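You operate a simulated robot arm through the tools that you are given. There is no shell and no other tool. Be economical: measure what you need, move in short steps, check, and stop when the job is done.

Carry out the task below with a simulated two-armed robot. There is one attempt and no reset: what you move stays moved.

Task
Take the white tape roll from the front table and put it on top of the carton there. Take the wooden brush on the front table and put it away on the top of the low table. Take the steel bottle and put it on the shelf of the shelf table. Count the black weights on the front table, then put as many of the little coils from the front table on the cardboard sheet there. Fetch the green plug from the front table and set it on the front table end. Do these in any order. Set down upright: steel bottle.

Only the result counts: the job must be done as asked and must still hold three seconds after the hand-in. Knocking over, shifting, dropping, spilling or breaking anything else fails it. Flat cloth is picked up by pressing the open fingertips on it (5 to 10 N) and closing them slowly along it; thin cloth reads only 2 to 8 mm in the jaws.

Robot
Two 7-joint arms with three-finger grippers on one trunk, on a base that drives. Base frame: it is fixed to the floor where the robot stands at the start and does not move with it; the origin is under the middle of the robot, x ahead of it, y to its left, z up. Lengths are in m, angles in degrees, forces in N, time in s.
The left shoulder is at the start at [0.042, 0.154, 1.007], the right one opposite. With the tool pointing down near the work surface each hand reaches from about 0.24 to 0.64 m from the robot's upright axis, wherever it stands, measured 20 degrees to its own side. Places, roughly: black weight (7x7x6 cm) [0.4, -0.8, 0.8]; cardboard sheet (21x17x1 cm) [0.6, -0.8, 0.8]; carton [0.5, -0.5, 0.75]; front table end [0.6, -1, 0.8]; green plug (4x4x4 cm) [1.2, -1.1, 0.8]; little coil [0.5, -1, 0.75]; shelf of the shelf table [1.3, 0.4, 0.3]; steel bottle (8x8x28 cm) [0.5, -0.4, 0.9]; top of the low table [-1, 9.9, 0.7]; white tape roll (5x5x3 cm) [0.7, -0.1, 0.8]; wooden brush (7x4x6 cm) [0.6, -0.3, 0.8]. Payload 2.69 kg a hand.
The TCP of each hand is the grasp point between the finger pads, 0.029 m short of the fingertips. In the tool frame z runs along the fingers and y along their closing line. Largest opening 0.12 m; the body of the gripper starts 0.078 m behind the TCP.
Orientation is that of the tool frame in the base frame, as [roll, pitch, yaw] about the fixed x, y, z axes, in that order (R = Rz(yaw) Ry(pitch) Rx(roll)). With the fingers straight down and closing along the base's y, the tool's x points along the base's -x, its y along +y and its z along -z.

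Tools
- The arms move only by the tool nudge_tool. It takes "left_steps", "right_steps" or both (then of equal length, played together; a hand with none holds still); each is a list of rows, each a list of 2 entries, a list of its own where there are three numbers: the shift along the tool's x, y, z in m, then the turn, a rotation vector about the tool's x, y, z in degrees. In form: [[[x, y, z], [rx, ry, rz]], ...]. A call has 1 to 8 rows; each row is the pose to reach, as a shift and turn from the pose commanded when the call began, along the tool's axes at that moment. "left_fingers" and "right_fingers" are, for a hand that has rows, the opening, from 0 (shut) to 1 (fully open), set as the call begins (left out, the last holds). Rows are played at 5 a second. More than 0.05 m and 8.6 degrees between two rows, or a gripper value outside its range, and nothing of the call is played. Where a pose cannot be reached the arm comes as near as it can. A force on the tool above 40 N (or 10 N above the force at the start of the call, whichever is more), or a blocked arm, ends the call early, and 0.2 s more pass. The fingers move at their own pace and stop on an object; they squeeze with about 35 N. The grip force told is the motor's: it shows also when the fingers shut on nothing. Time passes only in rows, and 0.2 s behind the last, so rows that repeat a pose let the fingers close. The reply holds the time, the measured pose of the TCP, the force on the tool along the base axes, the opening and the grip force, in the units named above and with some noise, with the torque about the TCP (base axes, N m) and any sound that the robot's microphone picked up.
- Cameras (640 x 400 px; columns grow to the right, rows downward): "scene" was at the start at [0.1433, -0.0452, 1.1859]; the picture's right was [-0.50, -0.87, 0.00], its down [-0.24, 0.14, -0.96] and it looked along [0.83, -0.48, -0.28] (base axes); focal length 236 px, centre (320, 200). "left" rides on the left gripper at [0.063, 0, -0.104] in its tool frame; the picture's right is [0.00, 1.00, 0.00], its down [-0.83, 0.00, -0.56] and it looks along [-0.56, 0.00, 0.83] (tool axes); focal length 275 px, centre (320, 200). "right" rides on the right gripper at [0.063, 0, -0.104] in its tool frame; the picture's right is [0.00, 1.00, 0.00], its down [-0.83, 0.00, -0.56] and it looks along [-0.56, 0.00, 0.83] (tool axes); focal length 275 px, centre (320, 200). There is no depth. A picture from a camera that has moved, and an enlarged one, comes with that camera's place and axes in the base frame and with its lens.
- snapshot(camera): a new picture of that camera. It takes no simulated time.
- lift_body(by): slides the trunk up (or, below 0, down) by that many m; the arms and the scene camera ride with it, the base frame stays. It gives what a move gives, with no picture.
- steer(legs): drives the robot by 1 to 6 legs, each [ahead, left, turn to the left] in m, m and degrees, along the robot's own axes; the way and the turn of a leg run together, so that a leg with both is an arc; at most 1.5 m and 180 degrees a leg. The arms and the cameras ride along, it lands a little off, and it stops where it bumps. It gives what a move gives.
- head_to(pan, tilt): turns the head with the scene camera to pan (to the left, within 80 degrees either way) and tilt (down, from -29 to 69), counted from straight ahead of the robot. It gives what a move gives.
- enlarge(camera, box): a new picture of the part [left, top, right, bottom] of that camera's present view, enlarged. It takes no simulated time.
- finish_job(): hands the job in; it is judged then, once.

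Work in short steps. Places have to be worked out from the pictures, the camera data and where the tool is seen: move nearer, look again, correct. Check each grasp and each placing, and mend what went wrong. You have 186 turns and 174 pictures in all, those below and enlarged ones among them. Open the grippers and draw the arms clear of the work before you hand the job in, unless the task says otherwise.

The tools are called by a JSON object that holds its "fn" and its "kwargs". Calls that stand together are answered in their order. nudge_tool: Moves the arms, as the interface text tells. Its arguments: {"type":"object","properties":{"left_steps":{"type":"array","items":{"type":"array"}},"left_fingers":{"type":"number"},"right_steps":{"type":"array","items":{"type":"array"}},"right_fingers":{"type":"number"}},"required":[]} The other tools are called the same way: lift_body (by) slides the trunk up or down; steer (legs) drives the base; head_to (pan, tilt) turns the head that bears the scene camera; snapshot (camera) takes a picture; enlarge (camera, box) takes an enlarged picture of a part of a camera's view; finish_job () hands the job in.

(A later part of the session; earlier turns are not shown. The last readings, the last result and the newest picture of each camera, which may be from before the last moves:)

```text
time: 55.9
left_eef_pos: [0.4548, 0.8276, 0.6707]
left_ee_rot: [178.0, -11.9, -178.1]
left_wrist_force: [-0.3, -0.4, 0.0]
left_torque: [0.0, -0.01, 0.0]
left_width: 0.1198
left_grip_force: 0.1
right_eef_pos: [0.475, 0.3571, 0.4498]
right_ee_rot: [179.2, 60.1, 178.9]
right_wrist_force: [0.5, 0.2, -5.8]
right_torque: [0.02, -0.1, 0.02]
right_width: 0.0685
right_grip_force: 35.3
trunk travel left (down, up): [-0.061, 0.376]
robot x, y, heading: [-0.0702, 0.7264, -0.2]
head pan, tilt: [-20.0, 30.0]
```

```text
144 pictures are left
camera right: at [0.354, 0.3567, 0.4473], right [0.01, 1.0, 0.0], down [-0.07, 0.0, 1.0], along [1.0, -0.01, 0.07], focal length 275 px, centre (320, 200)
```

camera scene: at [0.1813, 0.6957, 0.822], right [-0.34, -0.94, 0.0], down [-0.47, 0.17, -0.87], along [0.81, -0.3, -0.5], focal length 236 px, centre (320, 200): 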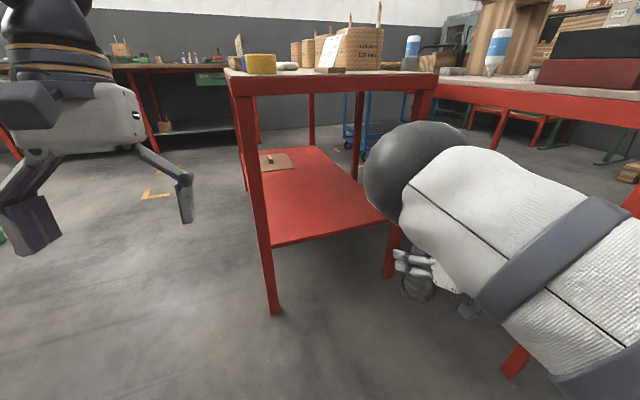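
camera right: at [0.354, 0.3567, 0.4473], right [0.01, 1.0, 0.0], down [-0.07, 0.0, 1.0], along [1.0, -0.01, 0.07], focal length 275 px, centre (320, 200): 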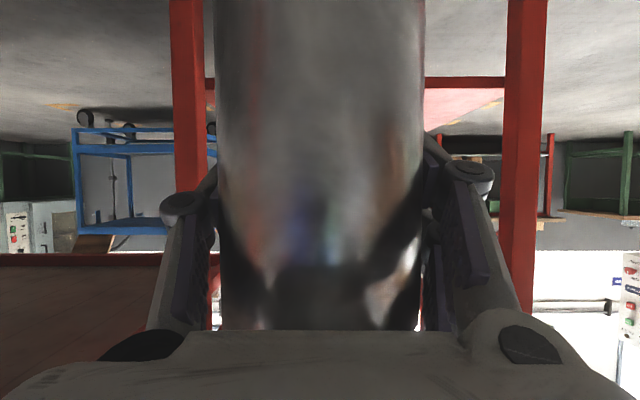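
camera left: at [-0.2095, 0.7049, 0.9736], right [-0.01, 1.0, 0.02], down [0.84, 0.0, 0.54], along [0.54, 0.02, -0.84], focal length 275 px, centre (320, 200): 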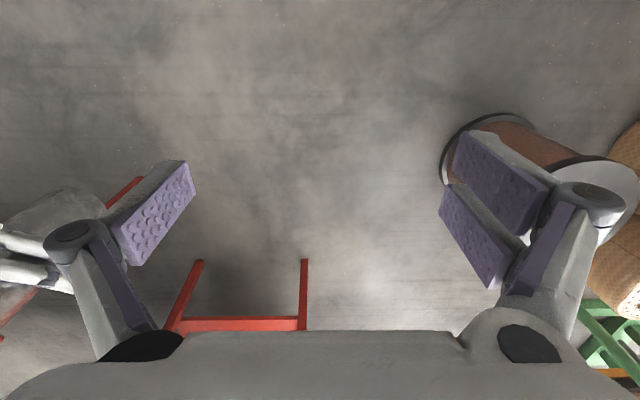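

Shelf top is at z≈0.304; bottle bottom ≈0.348. I slide 5 cm left for elbow clearance to the front table leg, then drive ahead.

{"fn": "steer", "kwargs": {"legs": [[0, 0.05, 0], [0.25, 0, 0]]}}

{"fn": "snapshot", "kwargs": {"camera": "scene"}}

{"fn": "snapshot", "kwargs": {"camera": "right"}}

```text
time: 58.4
left_eef_pos: [0.7086, 0.8776, 0.6701]
left_ee_rot: [178.1, -11.9, -178.1]
left_wrist_force: [-0.1, 0.1, -0.1]
left_torque: [-0.03, -0.01, 0.01]
left_width: 0.1201
left_grip_force: 0.0
right_eef_pos: [0.7289, 0.4046, 0.4499]
right_ee_rot: [179.2, 60.0, 178.8]
right_wrist_force: [-0.2, 0.0, -6.5]
right_torque: [-0.01, -0.12, -0.01]
right_width: 0.0686
right_grip_force: 35.5
trunk travel left (down, up): [-0.061, 0.376]
robot x, y, heading: [0.1823, 0.775, -0.2]
head pan, tilt: [-20.0, 30.0]
```

```text
143 pictures are left
camera scene: at [0.4343, 0.7453, 0.8221], right [-0.34, -0.94, 0.0], down [-0.47, 0.17, -0.87], along [0.81, -0.3, -0.5], focal length 236 px, centre (320, 200)
```

scene: 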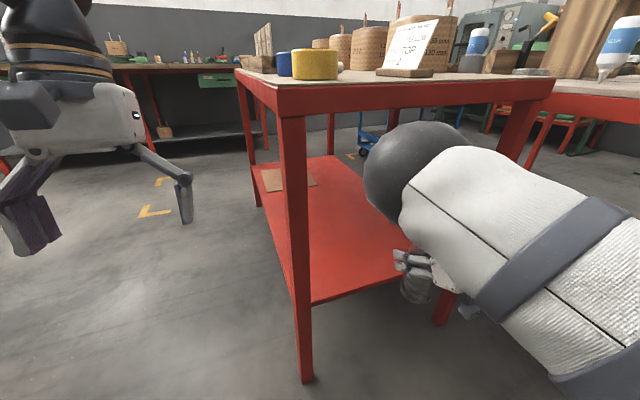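

```text
142 pictures are left
camera right: at [0.6063, 0.4061, 0.4473], right [0.01, 1.0, 0.0], down [-0.07, 0.0, 1.0], along [1.0, -0.01, 0.07], focal length 275 px, centre (320, 200)
```

right: 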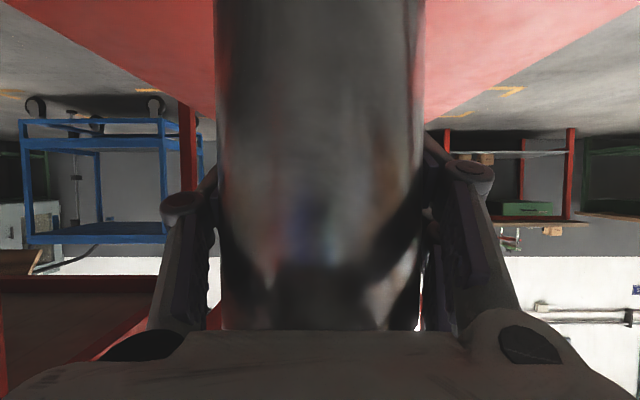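

Clear; drive 0.15 more.

{"fn": "steer", "kwargs": {"legs": [[0.15, 0, 0]]}}

{"fn": "snapshot", "kwargs": {"camera": "scene"}}

```text
time: 59.9
left_eef_pos: [0.8444, 0.8725, 0.676]
left_ee_rot: [178.1, -11.3, -178.7]
left_wrist_force: [0.3, 0.0, 0.5]
left_torque: [0.02, -0.04, -0.02]
left_width: 0.12
left_grip_force: 0.1
right_eef_pos: [0.8613, 0.4052, 0.449]
right_ee_rot: [179.3, 59.6, 178.8]
right_wrist_force: [-0.2, 0.0, -6.4]
right_torque: [0.01, -0.12, 0.01]
right_width: 0.0685
right_grip_force: 34.3
trunk travel left (down, up): [-0.061, 0.376]
robot x, y, heading: [0.3225, 0.7775, -0.5]
head pan, tilt: [-20.0, 30.0]
stopped in leg 1: the robot was blocked; the commanded pose is now the measured one
```

```text
141 pictures are left
camera scene: at [0.5692, 0.7437, 0.8249], right [-0.35, -0.94, 0.0], down [-0.46, 0.18, -0.87], along [0.81, -0.31, -0.49], focal length 236 px, centre (320, 200)
```

scene: 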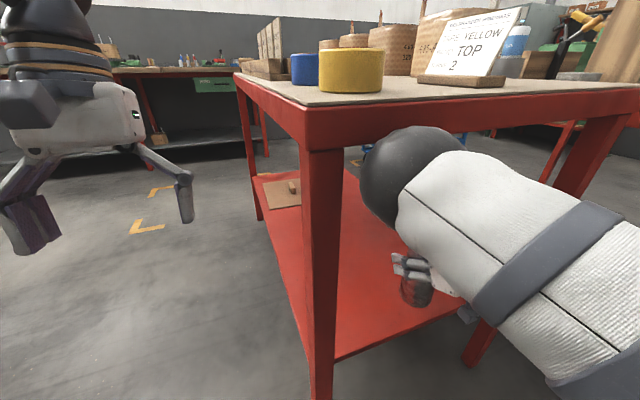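

The base bumped (leg of the table, lightly). I back off 3 cm and do the rest by stretching the arm.

{"fn": "steer", "kwargs": {"legs": [[-0.03, 0, 0]]}}

{"fn": "nudge_tool", "kwargs": {"right_steps": [[[-0.02, 0, 0.0346], [0, 0, 0]], [[-0.035, 0, 0.0606], [0, 0, 0]], [[-0.045, 0, 0.078], [0, 0, 0]], [[-0.045, 0, 0.078], [0, 0, 0]]]}}

{"fn": "snapshot", "kwargs": {"camera": "scene"}}

```text
time: 60.8
left_eef_pos: [0.8222, 0.8746, 0.6711]
left_ee_rot: [178.1, -11.8, -178.6]
left_wrist_force: [0.3, -0.4, 0.2]
left_torque: [-0.03, 0.01, -0.01]
left_width: 0.1201
left_grip_force: 0.0
right_eef_pos: [0.8366, 0.4066, 0.4414]
right_ee_rot: [179.2, 58.9, 178.9]
right_wrist_force: [-0.4, 0.0, -5.9]
right_torque: [0.0, -0.12, 0.01]
right_width: 0.0685
right_grip_force: 34.9
trunk travel left (down, up): [-0.061, 0.376]
robot x, y, heading: [0.2973, 0.7777, -0.4]
head pan, tilt: [-20.0, 30.0]
```

```text
time: 61.8
left_eef_pos: [0.8218, 0.8735, 0.6707]
left_ee_rot: [178.0, -11.8, -178.6]
left_wrist_force: [-1.2, -0.3, 0.1]
left_torque: [0.0, -0.01, 0.01]
left_width: 0.1199
left_grip_force: 0.0
right_eef_pos: [0.9254, 0.4067, 0.4394]
right_ee_rot: [179.2, 58.7, 178.8]
right_wrist_force: [-0.6, 0.3, -5.9]
right_torque: [0.0, -0.12, -0.02]
right_width: 0.0687
right_grip_force: 35.2
trunk travel left (down, up): [-0.061, 0.376]
robot x, y, heading: [0.2938, 0.7781, -0.5]
head pan, tilt: [-20.0, 30.0]
```

```text
140 pictures are left
camera scene: at [0.5484, 0.7444, 0.8221], right [-0.35, -0.94, 0.0], down [-0.47, 0.18, -0.87], along [0.81, -0.3, -0.5], focal length 236 px, centre (320, 200)
```

scene: 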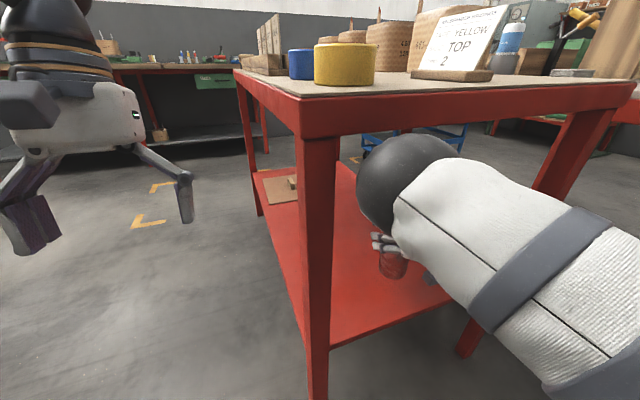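

The bottle is 12 cm inside the shelf edge. I right it by 1.3° and lower gently.

{"fn": "nudge_tool", "kwargs": {"right_steps": [[[0.011, 0, 0.006], [0, -1.3, 0]], [[0.02, 0, 0.0115], [0, -1.3, 0]], [[0.024, 0, 0.0138], [0, -1.3, 0]], [[0.024, 0, 0.0138], [0, -1.3, 0]]]}}

{"fn": "nudge_tool", "kwargs": {"right_steps": [[[0.003, 0, 0.0018], [0, 0, 0]], [[0.006, 0, 0.0035], [0, 0, 0]], [[0.009, 0, 0.005], [0, 0, 0]]]}}

{"fn": "snapshot", "kwargs": {"camera": "right"}}

```text
time: 62.8
left_eef_pos: [0.822, 0.8753, 0.6708]
left_ee_rot: [178.0, -11.8, -178.6]
left_wrist_force: [0.2, 0.6, 0.8]
left_torque: [0.0, -0.01, 0.0]
left_width: 0.1202
left_grip_force: 0.0
right_eef_pos: [0.9247, 0.4078, 0.4105]
right_ee_rot: [179.1, 60.1, 178.8]
right_wrist_force: [-0.2, -0.3, -6.6]
right_torque: [0.0, -0.08, 0.02]
right_width: 0.0685
right_grip_force: 35.1
trunk travel left (down, up): [-0.061, 0.376]
robot x, y, heading: [0.2949, 0.776, -0.5]
head pan, tilt: [-20.0, 30.0]
```

```text
time: 63.6
left_eef_pos: [0.8224, 0.8749, 0.6717]
left_ee_rot: [178.1, -11.8, -178.6]
left_wrist_force: [-0.1, 0.1, -0.3]
left_torque: [-0.02, -0.02, 0.0]
left_width: 0.1199
left_grip_force: 0.1
right_eef_pos: [0.9256, 0.4072, 0.4011]
right_ee_rot: [179.2, 60.1, 178.8]
right_wrist_force: [0.4, 0.2, -5.8]
right_torque: [-0.01, -0.13, -0.04]
right_width: 0.0686
right_grip_force: 35.0
trunk travel left (down, up): [-0.061, 0.376]
robot x, y, heading: [0.2918, 0.7788, -0.4]
head pan, tilt: [-20.0, 30.0]
```

```text
139 pictures are left
camera right: at [0.8034, 0.4077, 0.3987], right [0.0, 1.0, 0.0], down [-0.07, 0.0, 1.0], along [1.0, -0.01, 0.07], focal length 275 px, centre (320, 200)
```

right: 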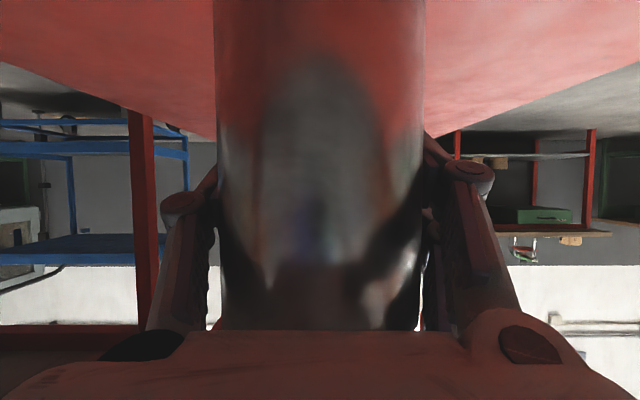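

No contact yet; I continue down in small steps watching the force.

{"fn": "nudge_tool", "kwargs": {"right_steps": [[[0.0026, 0, 0.0015], [0, 0, 0]], [[0.0052, 0, 0.003], [0, 0, 0]]]}}

{"fn": "nudge_tool", "kwargs": {"right_steps": [[[0.0026, 0, 0.0015], [0, 0, 0]], [[0.0043, 0, 0.0025], [0, 0, 0]]]}}

```text
time: 64.2
left_eef_pos: [0.8233, 0.8751, 0.6706]
left_ee_rot: [178.1, -11.9, -178.6]
left_wrist_force: [-0.6, -0.4, 0.2]
left_torque: [0.02, -0.01, 0.04]
left_width: 0.1199
left_grip_force: 0.1
right_eef_pos: [0.9244, 0.407, 0.3949]
right_ee_rot: [179.1, 60.1, 178.8]
right_wrist_force: [0.6, 0.0, -5.7]
right_torque: [0.02, -0.08, 0.0]
right_width: 0.0685
right_grip_force: 34.9
trunk travel left (down, up): [-0.061, 0.376]
robot x, y, heading: [0.2936, 0.7762, -0.6]
head pan, tilt: [-20.0, 30.0]
```

```text
time: 64.8
left_eef_pos: [0.8215, 0.8748, 0.6714]
left_ee_rot: [178.2, -11.7, -178.7]
left_wrist_force: [-0.5, -0.3, -0.2]
left_torque: [-0.02, 0.01, 0.0]
left_width: 0.12
left_grip_force: 0.2
right_eef_pos: [0.926, 0.4073, 0.3925]
right_ee_rot: [179.3, 60.4, 178.8]
right_wrist_force: [-3.7, -0.9, 12.4]
right_torque: [0.22, 1.15, 0.03]
right_width: 0.0686
right_grip_force: 35.1
trunk travel left (down, up): [-0.061, 0.376]
robot x, y, heading: [0.2949, 0.7717, -0.5]
head pan, tilt: [-20.0, 30.0]
```

Contact. I ease up 1.5 mm and open the fingers.

{"fn": "nudge_tool", "kwargs": {"right_steps": [[[-0.0013, 0, -0.0008], [0, 0, 0]], [[-0.0013, 0, -0.0008], [0, 0, 0]]]}}

{"fn": "nudge_tool", "kwargs": {"right_steps": [[[0, 0, 0], [0, 0, 0]], [[0, 0, 0], [0, 0, 0]], [[0, 0, 0], [0, 0, 0]]], "right_fingers": 1}}

{"fn": "snapshot", "kwargs": {"camera": "right"}}

```text
time: 65.4
left_eef_pos: [0.8221, 0.875, 0.6721]
left_ee_rot: [178.1, -11.8, -178.6]
left_wrist_force: [-0.3, -0.7, 0.6]
left_torque: [0.03, 0.05, -0.02]
left_width: 0.1201
left_grip_force: 0.0
right_eef_pos: [0.9265, 0.406, 0.3934]
right_ee_rot: [179.2, 60.2, 179.0]
right_wrist_force: [2.4, -3.7, 5.9]
right_torque: [-0.08, -0.38, -0.07]
right_width: 0.0688
right_grip_force: 34.5
trunk travel left (down, up): [-0.061, 0.376]
robot x, y, heading: [0.2945, 0.776, -0.4]
head pan, tilt: [-20.0, 30.0]
```

```text
time: 66.2
left_eef_pos: [0.8214, 0.8744, 0.6715]
left_ee_rot: [178.1, -11.8, -178.7]
left_wrist_force: [0.0, -0.8, -1.3]
left_torque: [-0.02, -0.03, 0.04]
left_width: 0.1202
left_grip_force: 0.0
right_eef_pos: [0.9266, 0.4078, 0.3912]
right_ee_rot: [179.0, 60.1, 178.8]
right_wrist_force: [-0.7, 0.6, -0.4]
right_torque: [0.01, 0.03, -0.03]
right_width: 0.1199
right_grip_force: 0.0
trunk travel left (down, up): [-0.061, 0.376]
robot x, y, heading: [0.2938, 0.778, -0.5]
head pan, tilt: [-20.0, 30.0]
```

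```text
138 pictures are left
camera right: at [0.8035, 0.4081, 0.3897], right [0.0, 1.0, 0.0], down [-0.07, 0.0, 1.0], along [1.0, -0.01, 0.07], focal length 275 px, centre (320, 200)
```

right: 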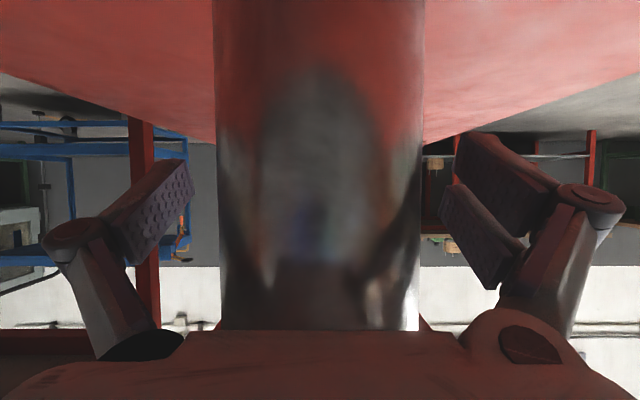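

The bottle stands free. I back straight off and look at it.

{"fn": "nudge_tool", "kwargs": {"right_steps": [[[0.025, 0, -0.0433], [0, 0, 0]], [[0.05, 0, -0.0866], [0, 0, 0]]]}}

{"fn": "steer", "kwargs": {"legs": [[-0.4, 0, 0.5]]}}

{"fn": "snapshot", "kwargs": {"camera": "right"}}

```text
time: 66.8
left_eef_pos: [0.8224, 0.8751, 0.6704]
left_ee_rot: [178.1, -11.9, -178.7]
left_wrist_force: [0.5, 0.0, 0.1]
left_torque: [0.01, -0.01, 0.01]
left_width: 0.12
left_grip_force: 0.1
right_eef_pos: [0.8251, 0.4098, 0.392]
right_ee_rot: [179.2, 60.1, 178.9]
right_wrist_force: [0.5, -0.1, -0.5]
right_torque: [-0.01, -0.01, 0.02]
right_width: 0.12
right_grip_force: 0.1
trunk travel left (down, up): [-0.061, 0.376]
robot x, y, heading: [0.2943, 0.7729, -0.5]
head pan, tilt: [-20.0, 30.0]
```

```text
time: 69.2
left_eef_pos: [0.425, 0.882, 0.6711]
left_ee_rot: [178.2, -11.8, -178.0]
left_wrist_force: [-0.1, -0.3, 0.1]
left_torque: [-0.04, 0.0, 0.04]
left_width: 0.1201
left_grip_force: 0.0
right_eef_pos: [0.4331, 0.417, 0.3917]
right_ee_rot: [179.1, 60.4, 179.5]
right_wrist_force: [-0.2, 0.5, 0.7]
right_torque: [-0.01, 0.0, 0.01]
right_width: 0.1197
right_grip_force: 0.1
trunk travel left (down, up): [-0.061, 0.376]
robot x, y, heading: [-0.1016, 0.7773, 0.3]
head pan, tilt: [-20.0, 30.0]
```

```text
137 pictures are left
camera right: at [0.3118, 0.4168, 0.3894], right [-0.01, 1.0, 0.0], down [-0.07, 0.0, 1.0], along [1.0, 0.01, 0.07], focal length 275 px, centre (320, 200)
```

right: 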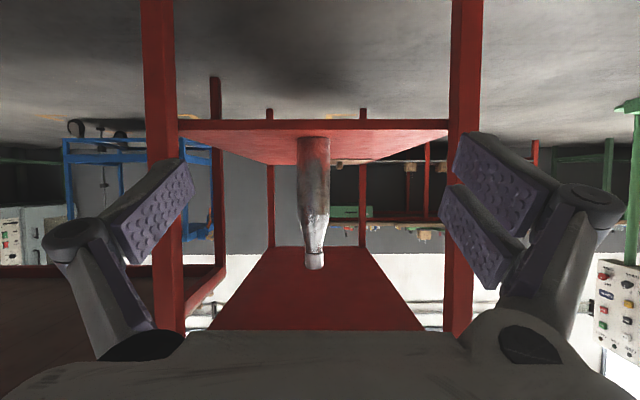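

Bottle stands upright on the shelf. Now I raise the trunk back, turn the right tool downward again, and go back to the front table.

{"fn": "lift_body", "kwargs": {"by": 0.34}}

{"fn": "nudge_tool", "kwargs": {"right_steps": [[[-0.03, 0, 0], [0, 8.5, 0]], [[-0.06, 0, 0], [0, 17, 0]], [[-0.09, 0, 0], [0, 25.5, 0]], [[-0.12, 0, 0], [0, 34, 0]], [[-0.15, 0, 0], [0, 42.5, 0]], [[-0.18, 0, 0], [0, 51, 0]], [[-0.21, 0, 0], [0, 59.5, 0]], [[-0.23, 0, 0], [0, 60, 0]]], "left_steps": [[[0.01, 0, -0.02], [0, 2, 0]], [[0.02, 0, -0.04], [0, 4, 0]], [[0.03, 0, -0.06], [0, 6, 0]], [[0.04, 0, -0.08], [0, 8, 0]], [[0.05, 0, -0.1], [0, 10, 0]], [[0.06, 0, -0.12], [0, 11.8, 0]], [[0.07, 0, -0.12], [0, 11.8, 0]], [[0.08, 0, -0.12], [0, 11.8, 0]]]}}

```text
time: 72.6
left_eef_pos: [0.3808, 0.8818, 1.1371]
left_ee_rot: [178.5, 2.9, -178.0]
left_wrist_force: [0.7, 0.3, -0.5]
left_torque: [-0.01, 0.0, 0.02]
left_width: 0.1198
left_grip_force: 0.1
right_eef_pos: [0.4327, 0.4163, 0.732]
right_ee_rot: [179.1, 60.0, 179.5]
right_wrist_force: [0.9, -1.1, -0.3]
right_torque: [-0.01, 0.03, -0.03]
right_width: 0.12
right_grip_force: 0.1
trunk travel left (down, up): [-0.401, 0.036]
robot x, y, heading: [-0.0995, 0.7786, 0.3]
head pan, tilt: [-20.0, 30.0]
```

```text
time: 74.4
left_eef_pos: [0.2987, 0.9002, 1.1623]
left_ee_rot: [-180.0, -8.3, -176.0]
left_wrist_force: [-0.5, 0.4, 0.8]
left_torque: [-0.02, 0.0, 0.01]
left_width: 0.12
left_grip_force: 0.0
left hand out of reach, approached as far as the arm can: row 1, 2, 3, 4, 5, 6, 7, 8
right_eef_pos: [0.4735, 0.442, 0.9044]
right_ee_rot: [179.5, 0.4, -179.8]
right_wrist_force: [-0.5, -0.5, 0.1]
right_torque: [-0.01, 0.0, 0.0]
right_width: 0.12
right_grip_force: 0.1
right hand out of reach, approached as far as the arm can: row 6, 7, 8
trunk travel left (down, up): [-0.401, 0.036]
robot x, y, heading: [-0.1049, 0.7758, 0.3]
head pan, tilt: [-20.0, 30.0]
```

Right tool is pointing down. I lift it to about z 1.0 and drive over to the front table near the tape roll.

{"fn": "nudge_tool", "kwargs": {"right_steps": [[[0.04, 0, -0.04], [0, 0, 0]], [[0.08, 0, -0.08], [0, 0, 0]], [[0.1, 0, -0.12], [0, 0, 0]]]}}

{"fn": "steer", "kwargs": {"legs": [[-0.35, 0, 0], [0, -0.75, 0], [0.3, 0, 0]]}}

{"fn": "snapshot", "kwargs": {"camera": "right"}}

{"fn": "snapshot", "kwargs": {"camera": "scene"}}

```text
refused: row 1 steps farther than a row can; nothing moved
```

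```text
time: 84.1
left_eef_pos: [0.2447, 0.1369, 1.1629]
left_ee_rot: [-179.9, -8.4, -177.0]
left_wrist_force: [0.8, -0.4, 0.6]
left_torque: [0.0, 0.04, 0.01]
left_width: 0.12
left_grip_force: 0.0
right_eef_pos: [0.4119, -0.3237, 0.9043]
right_ee_rot: [179.6, 0.5, 179.3]
right_wrist_force: [-0.7, 1.0, -0.8]
right_torque: [0.01, -0.03, 0.01]
right_width: 0.1199
right_grip_force: 0.0
trunk travel left (down, up): [-0.401, 0.036]
robot x, y, heading: [-0.1566, 0.0203, -1.0]
head pan, tilt: [-20.0, 30.0]
```

```text
136 pictures are left
camera right: at [0.3471, -0.324, 1.0075], right [0.01, 1.0, 0.01], down [0.83, -0.01, 0.56], along [0.56, 0.0, -0.83], focal length 275 px, centre (320, 200)
```

right: 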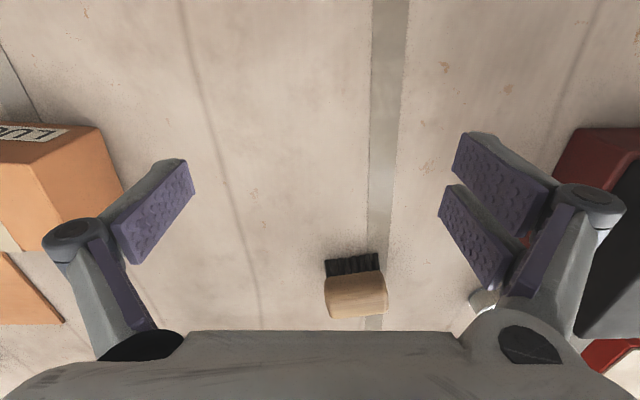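

```text
135 pictures are left
camera scene: at [-0.0318, -0.01, 1.1955], right [-0.36, -0.93, 0.0], down [-0.47, 0.18, -0.87], along [0.81, -0.31, -0.5], focal length 236 px, centre (320, 200)
```

scene: 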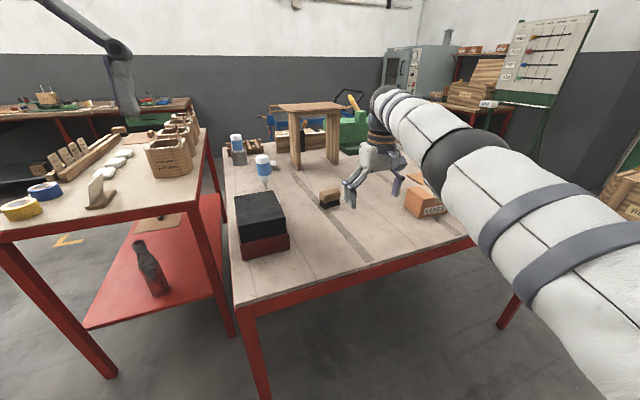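

Brush and box located; the tape roll is right behind the black box near (0.65, −0.11). I lift the hand to z≈0.98, drive ahead, and move above the tape while turning the tool by 90° so its camera hangs away from the box.

{"fn": "nudge_tool", "kwargs": {"right_steps": [[[0, 0, -0.045], [0, 0, 0]], [[0, 0, -0.09], [0, 0, 0]], [[0, 0.04, -0.1], [0, 0, 0]], [[0, 0.08, -0.1], [0, 0, 0]], [[0, 0.12, -0.1], [0, 0, 0]], [[0, 0.16, -0.1], [0, 0, 0]]]}}

{"fn": "steer", "kwargs": {"legs": [[0.17, 0.05, 1]]}}

{"fn": "snapshot", "kwargs": {"camera": "right"}}

{"fn": "snapshot", "kwargs": {"camera": "scene"}}

```text
time: 85.5
left_eef_pos: [0.244, 0.1371, 1.1639]
left_ee_rot: [-180.0, -8.2, -177.0]
left_wrist_force: [0.3, 0.4, 1.0]
left_torque: [-0.02, -0.02, -0.01]
left_width: 0.1202
left_grip_force: 0.1
right_eef_pos: [0.3995, -0.1631, 1.0002]
right_ee_rot: [179.7, 0.4, 179.1]
right_wrist_force: [0.3, 0.1, 1.1]
right_torque: [-0.02, 0.0, 0.03]
right_width: 0.1199
right_grip_force: 0.0
right hand out of reach, approached as far as the arm can: row 1, 2, 3, 4, 5, 6
trunk travel left (down, up): [-0.401, 0.036]
robot x, y, heading: [-0.1585, 0.0201, -0.8]
head pan, tilt: [-20.0, 30.0]
```

```text
time: 87.0
left_eef_pos: [0.4121, 0.1929, 1.1643]
left_ee_rot: [179.9, -8.2, -176.1]
left_wrist_force: [0.2, -0.7, 0.1]
left_torque: [-0.01, 0.06, 0.01]
left_width: 0.1205
left_grip_force: 0.1
right_eef_pos: [0.5727, -0.1056, 0.9998]
right_ee_rot: [179.7, 0.6, -180.0]
right_wrist_force: [0.6, -0.2, 0.2]
right_torque: [-0.03, 0.05, -0.02]
right_width: 0.1203
right_grip_force: 0.0
trunk travel left (down, up): [-0.401, 0.036]
robot x, y, heading: [0.0108, 0.0695, 0.1]
head pan, tilt: [-20.0, 30.0]
```

```text
134 pictures are left
camera right: at [0.5097, -0.1064, 1.1038], right [-0.01, 1.0, 0.01], down [0.83, 0.0, 0.56], along [0.56, 0.01, -0.83], focal length 275 px, centre (320, 200)
```

right: 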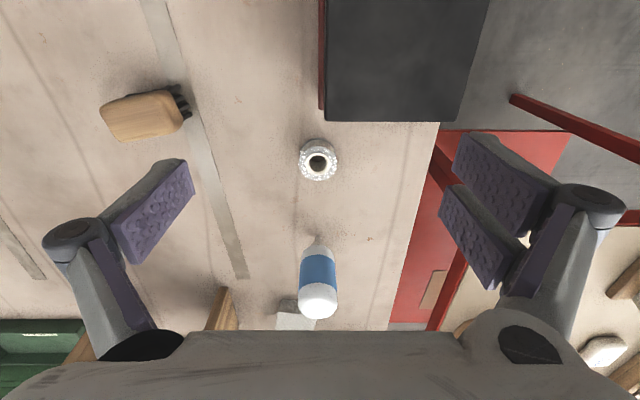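

```text
133 pictures are left
camera scene: at [0.1398, 0.0412, 1.1955], right [-0.34, -0.94, 0.0], down [-0.47, 0.17, -0.87], along [0.81, -0.29, -0.5], focal length 236 px, centre (320, 200)
```

scene: 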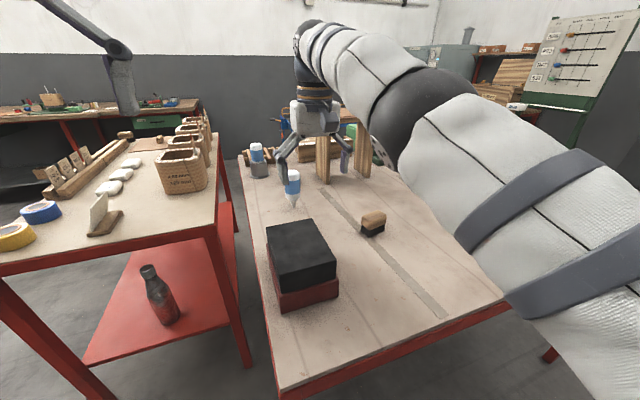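

Tape roll centred at about (0.660, −0.109). I drive 8 cm closer and turn the tool 45° so its camera avoids the box.

{"fn": "steer", "kwargs": {"legs": [[0.08, 0, 0]]}}

{"fn": "nudge_tool", "kwargs": {"right_steps": [[[0, 0, 0.01], [0, 0, -8]], [[0, 0, 0.02], [0, 0, -16]], [[0, 0, 0.03], [0, 0, -24]], [[0, 0, 0.04], [0, 0, -32]], [[0, 0, 0.05], [0, 0, -40]], [[0, 0, 0.06], [0, 0, -45]]], "right_fingers": 0.75}}

{"fn": "snapshot", "kwargs": {"camera": "right"}}

```text
time: 88.0
left_eef_pos: [0.473, 0.1927, 1.1637]
left_ee_rot: [180.0, -8.2, -176.1]
left_wrist_force: [-0.4, -0.5, 0.1]
left_torque: [0.02, -0.06, 0.0]
left_width: 0.1199
left_grip_force: 0.1
right_eef_pos: [0.6332, -0.1055, 0.999]
right_ee_rot: [179.5, 0.6, -179.8]
right_wrist_force: [-1.1, 0.3, 0.5]
right_torque: [0.02, -0.07, 0.01]
right_width: 0.1198
right_grip_force: 0.0
trunk travel left (down, up): [-0.401, 0.036]
robot x, y, heading: [0.0717, 0.0727, -0.0]
head pan, tilt: [-20.0, 30.0]
```

```text
time: 89.5
left_eef_pos: [0.4735, 0.1921, 1.1635]
left_ee_rot: [179.9, -8.3, -176.1]
left_wrist_force: [0.6, -0.9, 0.5]
left_torque: [-0.03, 0.01, -0.04]
left_width: 0.1196
left_grip_force: 0.0
right_eef_pos: [0.6342, -0.105, 0.9413]
right_ee_rot: [-179.9, 0.7, -134.7]
right_wrist_force: [-1.6, -0.2, -0.3]
right_torque: [0.0, 0.0, -0.03]
right_width: 0.0901
right_grip_force: 0.0
trunk travel left (down, up): [-0.401, 0.036]
robot x, y, heading: [0.0759, 0.0667, -0.3]
head pan, tilt: [-20.0, 30.0]
```

```text
132 pictures are left
camera right: at [0.5896, -0.1513, 1.0448], right [-0.71, 0.7, 0.0], down [0.58, 0.59, 0.57], along [0.4, 0.4, -0.82], focal length 275 px, centre (320, 200)
```

right: 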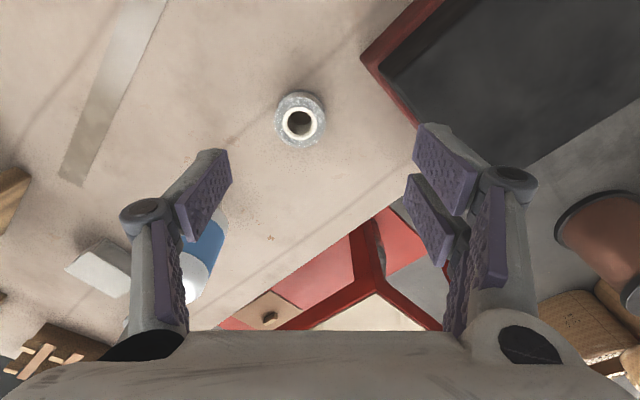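

Tape at (0.659, −0.107). Align and descend to z≈0.83 first.

{"fn": "nudge_tool", "kwargs": {"right_steps": [[[-0.016, -0.019, 0.01], [0, 0, 0]], [[-0.016, -0.019, 0.055], [0, 0, 0]], [[-0.016, -0.019, 0.1], [0, 0, 0]], [[-0.016, -0.019, 0.1], [0, 0, 0]]]}}

{"fn": "snapshot", "kwargs": {"camera": "right"}}

{"fn": "enlarge", "kwargs": {"camera": "scene", "box": [200, 100, 460, 320]}}

```text
time: 90.5
left_eef_pos: [0.4731, 0.1933, 1.1643]
left_ee_rot: [-180.0, -8.2, -176.1]
left_wrist_force: [-0.8, 0.2, 0.4]
left_torque: [0.01, -0.03, -0.03]
left_width: 0.1202
left_grip_force: 0.1
right_eef_pos: [0.6611, -0.1071, 0.8413]
right_ee_rot: [-179.9, 0.8, -134.9]
right_wrist_force: [0.5, 0.3, 0.0]
right_torque: [-0.01, 0.0, -0.03]
right_width: 0.09
right_grip_force: 0.0
right hand out of reach, approached as far as the arm can: row 1
trunk travel left (down, up): [-0.401, 0.036]
robot x, y, heading: [0.0717, 0.07, 0.1]
head pan, tilt: [-20.0, 30.0]
```

```text
131 pictures are left
camera right: at [0.6155, -0.1523, 0.9444], right [-0.71, 0.7, 0.0], down [0.58, 0.59, 0.57], along [0.4, 0.4, -0.82], focal length 275 px, centre (320, 200)
```

right: 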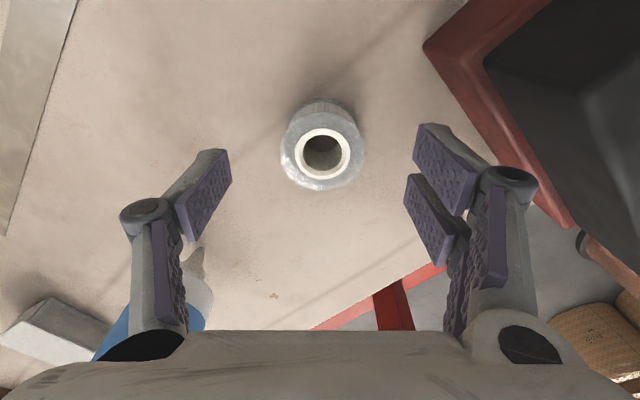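

```text
1.82 times, centred on (330, 210) of scene
camera zoom: at [0.1995, 0.0413, 1.1957], right [-0.34, -0.94, 0.0], down [-0.47, 0.17, -0.87], along [0.81, -0.29, -0.5], focal length 430 px, centre (302, 182)
```

zoom: 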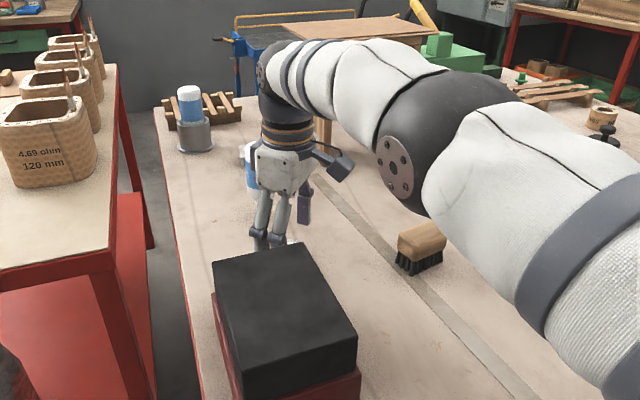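

Well centred. Descend 3.8 cm and close.

{"fn": "nudge_tool", "kwargs": {"right_steps": [[[0, 0, 0.02], [0, 0, 0]], [[0, 0, 0.038], [0, 0, 0]], [[0, 0, 0.038], [0, 0, 0]]]}}

{"fn": "nudge_tool", "kwargs": {"right_steps": [[[0, 0, 0], [0, 0, 0]], [[0, 0, 0], [0, 0, 0]], [[0, 0, 0], [0, 0, 0]]], "right_fingers": 0}}

{"fn": "nudge_tool", "kwargs": {"right_steps": [[[0, 0, -0.04], [0, 0, 0]], [[0, 0, -0.08], [0, 0, 0]], [[0, 0, -0.12], [0, 0, 0]]]}}

{"fn": "snapshot", "kwargs": {"camera": "right"}}

```text
time: 91.2
left_eef_pos: [0.4743, 0.1933, 1.1642]
left_ee_rot: [180.0, -8.3, -176.1]
left_wrist_force: [-0.3, 0.7, -1.1]
left_torque: [-0.02, 0.02, 0.0]
left_width: 0.1199
left_grip_force: 0.1
right_eef_pos: [0.6604, -0.1054, 0.8029]
right_ee_rot: [-179.9, 0.8, -134.9]
right_wrist_force: [-0.6, -0.1, 0.0]
right_torque: [0.0, -0.01, -0.05]
right_width: 0.09
right_grip_force: 0.1
trunk travel left (down, up): [-0.401, 0.036]
robot x, y, heading: [0.0751, 0.0686, 0.4]
head pan, tilt: [-20.0, 30.0]
```

```text
time: 92.0
left_eef_pos: [0.4708, 0.1944, 1.1654]
left_ee_rot: [-179.9, -8.0, -176.0]
left_wrist_force: [-0.3, -0.1, -0.3]
left_torque: [-0.01, -0.02, 0.01]
left_width: 0.1199
left_grip_force: 0.0
right_eef_pos: [0.6607, -0.1034, 0.8083]
right_ee_rot: [-179.4, 1.1, -134.8]
right_wrist_force: [-3.7, 9.2, 35.5]
right_torque: [0.36, 0.92, -0.17]
right_width: 0.0425
right_grip_force: 35.4
trunk travel left (down, up): [-0.401, 0.036]
robot x, y, heading: [0.0722, 0.0723, -0.1]
head pan, tilt: [-20.0, 30.0]
```

```text
time: 92.8
left_eef_pos: [0.4737, 0.1932, 1.1637]
left_ee_rot: [-179.9, -8.1, -176.1]
left_wrist_force: [-1.0, 0.2, 0.6]
left_torque: [-0.03, -0.07, 0.0]
left_width: 0.12
left_grip_force: 0.0
right_eef_pos: [0.6525, -0.1058, 0.9221]
right_ee_rot: [-179.9, 0.7, -134.9]
right_wrist_force: [-0.8, 0.2, -1.2]
right_torque: [-0.01, -0.06, 0.01]
right_width: 0.0427
right_grip_force: 34.7
right hand out of reach, approached as far as the arm can: row 3
trunk travel left (down, up): [-0.401, 0.036]
robot x, y, heading: [0.0726, 0.0718, 0.2]
head pan, tilt: [-20.0, 30.0]
```

```text
129 pictures are left
camera right: at [0.6083, -0.1517, 1.0257], right [-0.71, 0.7, 0.0], down [0.58, 0.59, 0.57], along [0.4, 0.4, -0.82], focal length 275 px, centre (320, 200)
```

right: 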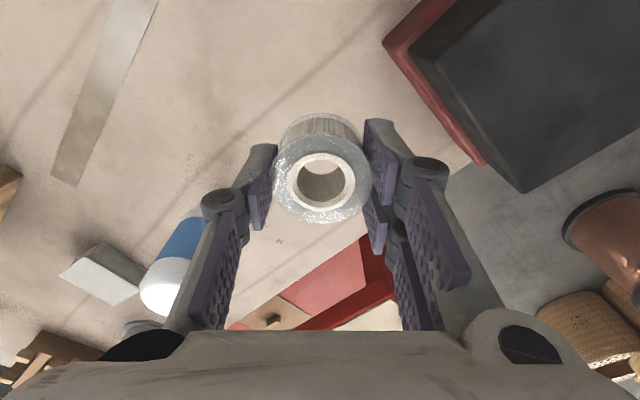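

Tape roll held. I drive right toward the carton, stopping short to look at it.

{"fn": "steer", "kwargs": {"legs": [[-0.1, 0, 0], [0, -0.25, 0]]}}

{"fn": "nudge_tool", "kwargs": {"right_steps": [[[0.01, 0, -0.03], [0, 0, 8]], [[0.02, 0, -0.06], [0, 0, 16]], [[0.02, 0, -0.06], [0, 0, 24]], [[0.02, 0, -0.06], [0, 0, 32]], [[0.02, 0, -0.06], [0, 0, 40]], [[0.02, 0, -0.06], [0, 0, 45]]]}}

{"fn": "snapshot", "kwargs": {"camera": "right"}}

{"fn": "snapshot", "kwargs": {"camera": "scene"}}

```text
time: 96.2
left_eef_pos: [0.374, -0.0607, 1.1636]
left_ee_rot: [180.0, -8.3, -176.0]
left_wrist_force: [0.6, -0.7, -0.3]
left_torque: [0.03, 0.01, -0.03]
left_width: 0.12
left_grip_force: 0.0
right_eef_pos: [0.5556, -0.3582, 0.9207]
right_ee_rot: [-179.9, 0.7, -134.9]
right_wrist_force: [-0.7, 0.4, 0.1]
right_torque: [0.04, 0.03, 0.0]
right_width: 0.0425
right_grip_force: 35.2
trunk travel left (down, up): [-0.401, 0.036]
robot x, y, heading: [-0.0253, -0.1837, 0.3]
head pan, tilt: [-20.0, 30.0]
```

```text
time: 97.5
left_eef_pos: [0.373, -0.0596, 1.1648]
left_ee_rot: [180.0, -8.3, -175.9]
left_wrist_force: [-0.5, -0.1, 0.8]
left_torque: [-0.01, -0.02, 0.0]
left_width: 0.1201
left_grip_force: 0.0
right_eef_pos: [0.5411, -0.3728, 0.9815]
right_ee_rot: [179.6, 0.5, -180.0]
right_wrist_force: [0.1, -0.4, -0.3]
right_torque: [0.0, 0.0, 0.02]
right_width: 0.0425
right_grip_force: 35.6
trunk travel left (down, up): [-0.401, 0.036]
robot x, y, heading: [-0.0224, -0.18, 0.1]
head pan, tilt: [-20.0, 30.0]
```

```text
128 pictures are left
camera right: at [0.4766, -0.3741, 1.0852], right [-0.01, 1.0, 0.01], down [0.83, 0.0, 0.56], along [0.56, 0.01, -0.83], focal length 275 px, centre (320, 200)
```

right: 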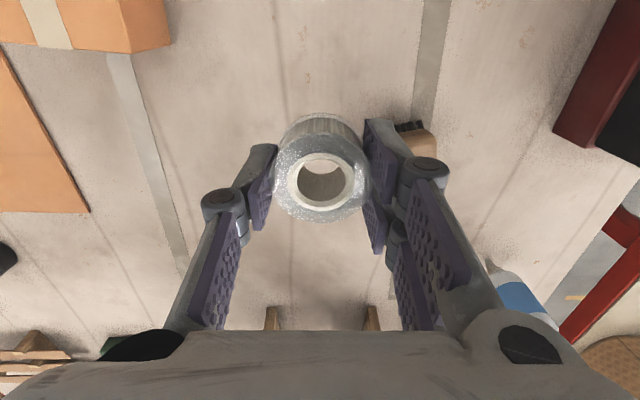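

```text
127 pictures are left
camera scene: at [0.1008, -0.212, 1.1956], right [-0.34, -0.94, 0.0], down [-0.47, 0.17, -0.87], along [0.81, -0.29, -0.5], focal length 236 px, centre (320, 200)
```

scene: 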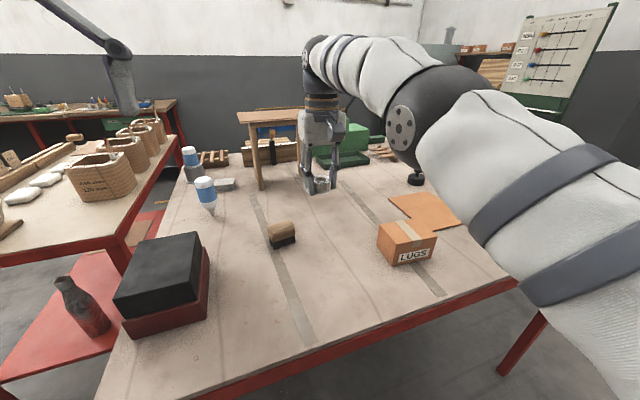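

Carton top estimated x 0.43–0.50, y −0.62…−0.50, z≈0.845. I bring the tape above it by driving.

{"fn": "steer", "kwargs": {"legs": [[-0.08, -0.188, 0]]}}

{"fn": "snapshot", "kwargs": {"camera": "right"}}

{"fn": "snapshot", "kwargs": {"camera": "scene"}}

```text
time: 99.6
left_eef_pos: [0.2962, -0.2475, 1.1641]
left_ee_rot: [-180.0, -8.4, -176.2]
left_wrist_force: [-0.6, -0.1, 0.7]
left_torque: [0.03, -0.02, 0.04]
left_width: 0.1199
left_grip_force: 0.0
right_eef_pos: [0.4617, -0.561, 0.9823]
right_ee_rot: [179.5, 0.6, -179.9]
right_wrist_force: [-0.3, 0.3, -0.5]
right_torque: [0.05, 0.0, 0.03]
right_width: 0.0424
right_grip_force: 34.7
trunk travel left (down, up): [-0.401, 0.036]
robot x, y, heading: [-0.107, -0.3695, 0.0]
head pan, tilt: [-20.0, 30.0]
```

```text
126 pictures are left
camera right: at [0.3967, -0.5617, 1.0851], right [0.0, 1.0, 0.01], down [0.83, 0.0, 0.56], along [0.56, 0.01, -0.83], focal length 275 px, centre (320, 200)
```

right: 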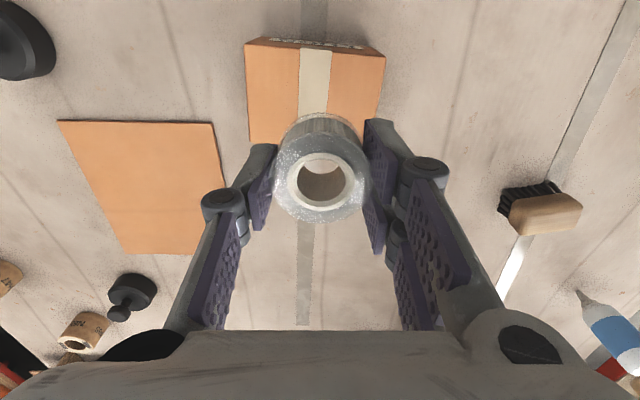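

```text
125 pictures are left
camera scene: at [0.0217, -0.398, 1.1956], right [-0.34, -0.94, 0.0], down [-0.47, 0.17, -0.87], along [0.81, -0.3, -0.5], focal length 236 px, centre (320, 200)
```

scene: 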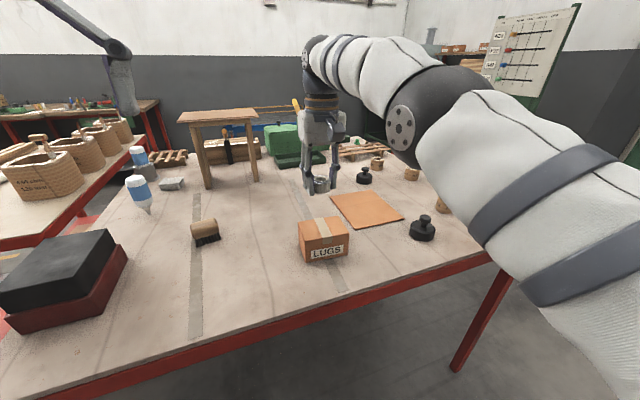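

Carton top centre ≈ (0.456, −0.566). I fine-align and lower to just above it.

{"fn": "nudge_tool", "kwargs": {"right_steps": [[[0.005, -0.004, 0.03], [0, 0, 0]], [[0.005, -0.004, 0.06], [0, 0, 0]], [[0.005, -0.004, 0.085], [0, 0, 0]], [[0.005, -0.004, 0.085], [0, 0, 0]]]}}

{"fn": "enlarge", "kwargs": {"camera": "scene", "box": [260, 140, 420, 280]}}

{"fn": "snapshot", "kwargs": {"camera": "right"}}

```text
time: 100.6
left_eef_pos: [0.2961, -0.2462, 1.1646]
left_ee_rot: [-180.0, -8.4, -176.1]
left_wrist_force: [-0.2, -0.3, 1.0]
left_torque: [0.0, 0.0, 0.0]
left_width: 0.1202
left_grip_force: 0.1
right_eef_pos: [0.4594, -0.5644, 0.8975]
right_ee_rot: [179.6, 0.6, -180.0]
right_wrist_force: [0.4, -0.9, -1.2]
right_torque: [-0.01, 0.05, -0.02]
right_width: 0.0423
right_grip_force: 34.7
trunk travel left (down, up): [-0.401, 0.036]
robot x, y, heading: [-0.1041, -0.3702, -0.0]
head pan, tilt: [-20.0, 30.0]
```

```text
2.86 times, centred on (340, 210) of scene
camera zoom: at [0.0217, -0.3976, 1.1956], right [-0.34, -0.94, 0.0], down [-0.47, 0.17, -0.87], along [0.81, -0.3, -0.5], focal length 676 px, centre (263, 171)
```

zoom: 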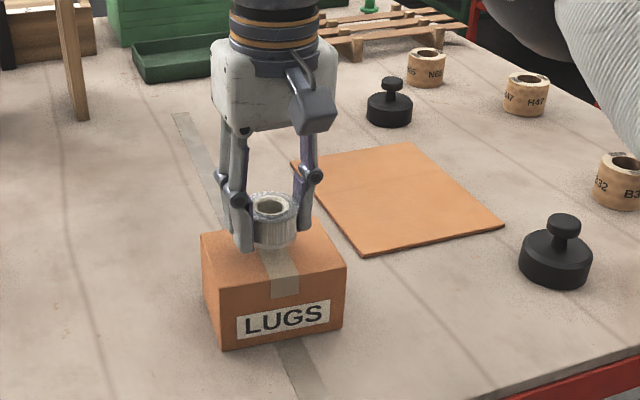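

```text
123 pictures are left
camera right: at [0.3945, -0.5656, 1.0004], right [0.0, 1.0, 0.01], down [0.83, 0.0, 0.56], along [0.56, 0.01, -0.83], focal length 275 px, centre (320, 200)
```

right: 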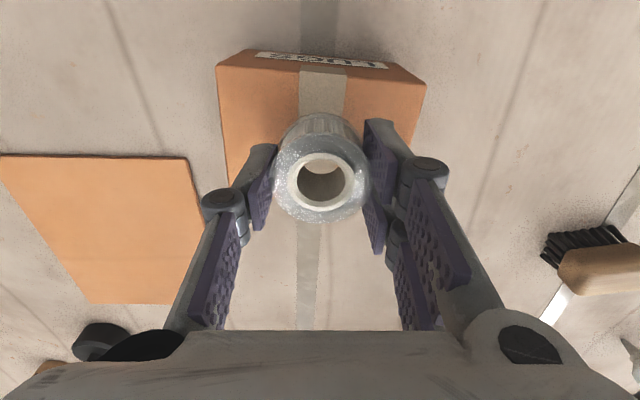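

The tape hovers over the carton's middle. I lower until contact.

{"fn": "nudge_tool", "kwargs": {"right_steps": [[[0.003, 0, 0.005], [0, 0, 0]], [[0.003, 0, 0.01], [0, 0, 0]], [[0.003, 0, 0.013], [0, 0, 0]]]}}

{"fn": "nudge_tool", "kwargs": {"right_steps": [[[0, 0, 0.002], [0, 0, 0]], [[0, 0, 0.004], [0, 0, 0]]]}}

```text
time: 101.4
left_eef_pos: [0.2956, -0.2466, 1.1636]
left_ee_rot: [-180.0, -8.3, -176.2]
left_wrist_force: [-0.9, -0.8, -0.2]
left_torque: [-0.01, 0.01, -0.02]
left_width: 0.1198
left_grip_force: 0.0
right_eef_pos: [0.4538, -0.5643, 0.884]
right_ee_rot: [179.6, 0.5, -179.9]
right_wrist_force: [-0.7, 0.0, 0.1]
right_torque: [-0.01, -0.02, -0.02]
right_width: 0.0425
right_grip_force: 34.4
trunk travel left (down, up): [-0.401, 0.036]
robot x, y, heading: [-0.1046, -0.3673, -0.4]
head pan, tilt: [-20.0, 30.0]
```

```text
time: 102.0
left_eef_pos: [0.2976, -0.2468, 1.1637]
left_ee_rot: [-180.0, -8.3, -176.3]
left_wrist_force: [-0.2, -0.6, -0.9]
left_torque: [-0.01, 0.01, 0.0]
left_width: 0.12
left_grip_force: 0.1
right_eef_pos: [0.4533, -0.5632, 0.879]
right_ee_rot: [179.6, 0.5, 180.0]
right_wrist_force: [0.1, 0.4, -1.0]
right_torque: [0.0, -0.01, -0.03]
right_width: 0.0423
right_grip_force: 35.2
trunk travel left (down, up): [-0.401, 0.036]
robot x, y, heading: [-0.1029, -0.3705, -0.1]
head pan, tilt: [-20.0, 30.0]
```

No contact yet; continue in 2 mm steps.

{"fn": "nudge_tool", "kwargs": {"right_steps": [[[0, 0, 0.002], [0, 0, 0]], [[0, 0, 0.004], [0, 0, 0]]]}}

{"fn": "nudge_tool", "kwargs": {"right_steps": [[[0, 0, 0.002], [0, 0, 0]], [[0, 0, 0.003], [0, 0, 0]]]}}

{"fn": "enlarge", "kwargs": {"camera": "scene", "box": [280, 160, 380, 270]}}

```text
time: 102.6
left_eef_pos: [0.2952, -0.2468, 1.1648]
left_ee_rot: [180.0, -8.2, -176.2]
left_wrist_force: [-0.4, 0.0, 0.0]
left_torque: [0.03, 0.02, -0.02]
left_width: 0.1199
left_grip_force: 0.0
right_eef_pos: [0.4548, -0.565, 0.8786]
right_ee_rot: [179.6, 0.9, 179.8]
right_wrist_force: [1.8, -0.7, 15.8]
right_torque: [-0.31, -0.01, 0.05]
right_width: 0.0422
right_grip_force: 35.1
trunk travel left (down, up): [-0.401, 0.036]
robot x, y, heading: [-0.1034, -0.3686, -0.0]
head pan, tilt: [-20.0, 30.0]
```

```text
time: 103.2
left_eef_pos: [0.2936, -0.2462, 1.1654]
left_ee_rot: [180.0, -7.9, -176.2]
left_wrist_force: [0.3, 0.1, -0.2]
left_torque: [0.01, -0.02, 0.01]
left_width: 0.12
left_grip_force: 0.1
right_eef_pos: [0.4529, -0.5645, 0.8786]
right_ee_rot: [179.6, 1.2, -180.0]
right_wrist_force: [2.0, -3.4, 39.1]
right_torque: [-0.44, 0.33, 0.14]
right_width: 0.0424
right_grip_force: 35.1
trunk travel left (down, up): [-0.401, 0.036]
robot x, y, heading: [-0.1066, -0.3698, -0.1]
head pan, tilt: [-20.0, 30.0]
```

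```text
3.64 times, centred on (330, 215) of scene
camera zoom: at [0.0188, -0.397, 1.1965], right [-0.34, -0.94, 0.0], down [-0.47, 0.17, -0.87], along [0.81, -0.3, -0.5], focal length 860 px, centre (284, 146)
```

zoom: 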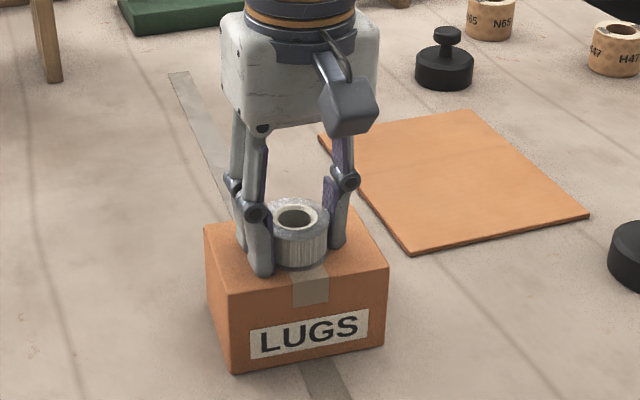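

Contact is firm (39 N); I ease up 5 mm of command and release.

{"fn": "nudge_tool", "kwargs": {"right_steps": [[[0, 0, -0.003], [0, 0, 0]], [[0, 0, -0.005], [0, 0, 0]]]}}

{"fn": "nudge_tool", "kwargs": {"right_steps": [[[0, 0, -0.001], [0, 0, 0]], [[0, 0, -0.001], [0, 0, 0]], [[0, 0, -0.001], [0, 0, 0]]], "right_fingers": 0.8}}

{"fn": "nudge_tool", "kwargs": {"right_steps": [[[0, 0, -0.04], [0, 0, 0]], [[0, 0, -0.08], [0, 0, 0]]]}}

{"fn": "snapshot", "kwargs": {"camera": "right"}}

{"fn": "snapshot", "kwargs": {"camera": "scene"}}

```text
time: 103.8
left_eef_pos: [0.2957, -0.2464, 1.1628]
left_ee_rot: [-180.0, -8.3, -176.3]
left_wrist_force: [0.0, 0.6, -0.1]
left_torque: [0.03, -0.02, 0.0]
left_width: 0.1201
left_grip_force: 0.1
right_eef_pos: [0.4535, -0.5641, 0.8788]
right_ee_rot: [179.7, 0.7, 180.0]
right_wrist_force: [10.0, -5.1, 25.7]
right_torque: [-0.57, -0.31, 0.11]
right_width: 0.0425
right_grip_force: 34.4
trunk travel left (down, up): [-0.401, 0.036]
robot x, y, heading: [-0.1078, -0.3653, 0.0]
head pan, tilt: [-20.0, 30.0]
```

```text
time: 104.6
left_eef_pos: [0.2966, -0.247, 1.1628]
left_ee_rot: [179.9, -8.2, -176.1]
left_wrist_force: [-0.6, -0.5, -0.5]
left_torque: [0.01, -0.01, -0.03]
left_width: 0.12
left_grip_force: 0.0
right_eef_pos: [0.4536, -0.5624, 0.878]
right_ee_rot: [179.7, 0.3, -180.0]
right_wrist_force: [0.0, 0.0, -0.8]
right_torque: [-0.02, 0.01, -0.03]
right_width: 0.0959
right_grip_force: 0.0
trunk travel left (down, up): [-0.401, 0.036]
robot x, y, heading: [-0.102, -0.3681, 0.0]
head pan, tilt: [-20.0, 30.0]
```

```text
time: 105.2
left_eef_pos: [0.2946, -0.2461, 1.1639]
left_ee_rot: [-179.9, -8.3, -176.2]
left_wrist_force: [-0.4, 0.7, 1.1]
left_torque: [-0.04, -0.01, 0.01]
left_width: 0.1203
left_grip_force: 0.1
right_eef_pos: [0.4531, -0.564, 0.9586]
right_ee_rot: [179.6, 0.6, -179.9]
right_wrist_force: [0.1, 0.2, 0.4]
right_torque: [0.0, 0.0, -0.02]
right_width: 0.096
right_grip_force: 0.2
trunk travel left (down, up): [-0.401, 0.036]
robot x, y, heading: [-0.1053, -0.3686, -0.1]
head pan, tilt: [-20.0, 30.0]
```

```text
121 pictures are left
camera right: at [0.3892, -0.5655, 1.0624], right [0.0, 1.0, 0.01], down [0.83, 0.0, 0.56], along [0.56, 0.01, -0.83], focal length 275 px, centre (320, 200)
```

right: 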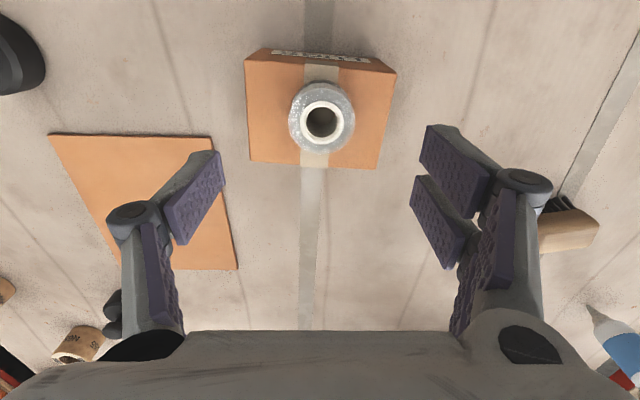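

```text
120 pictures are left
camera scene: at [0.0216, -0.3976, 1.1956], right [-0.34, -0.94, 0.0], down [-0.47, 0.17, -0.87], along [0.81, -0.3, -0.5], focal length 236 px, centre (320, 200)
```

scene: 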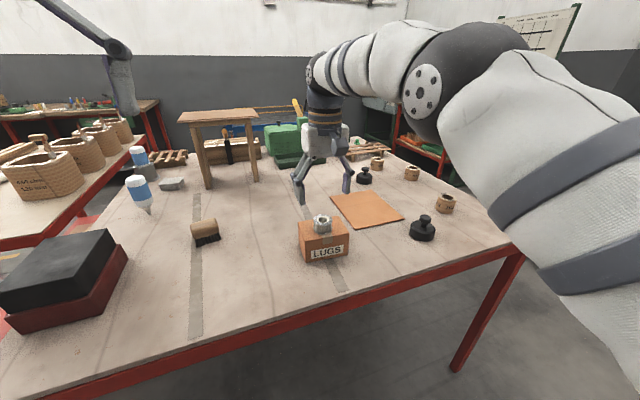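

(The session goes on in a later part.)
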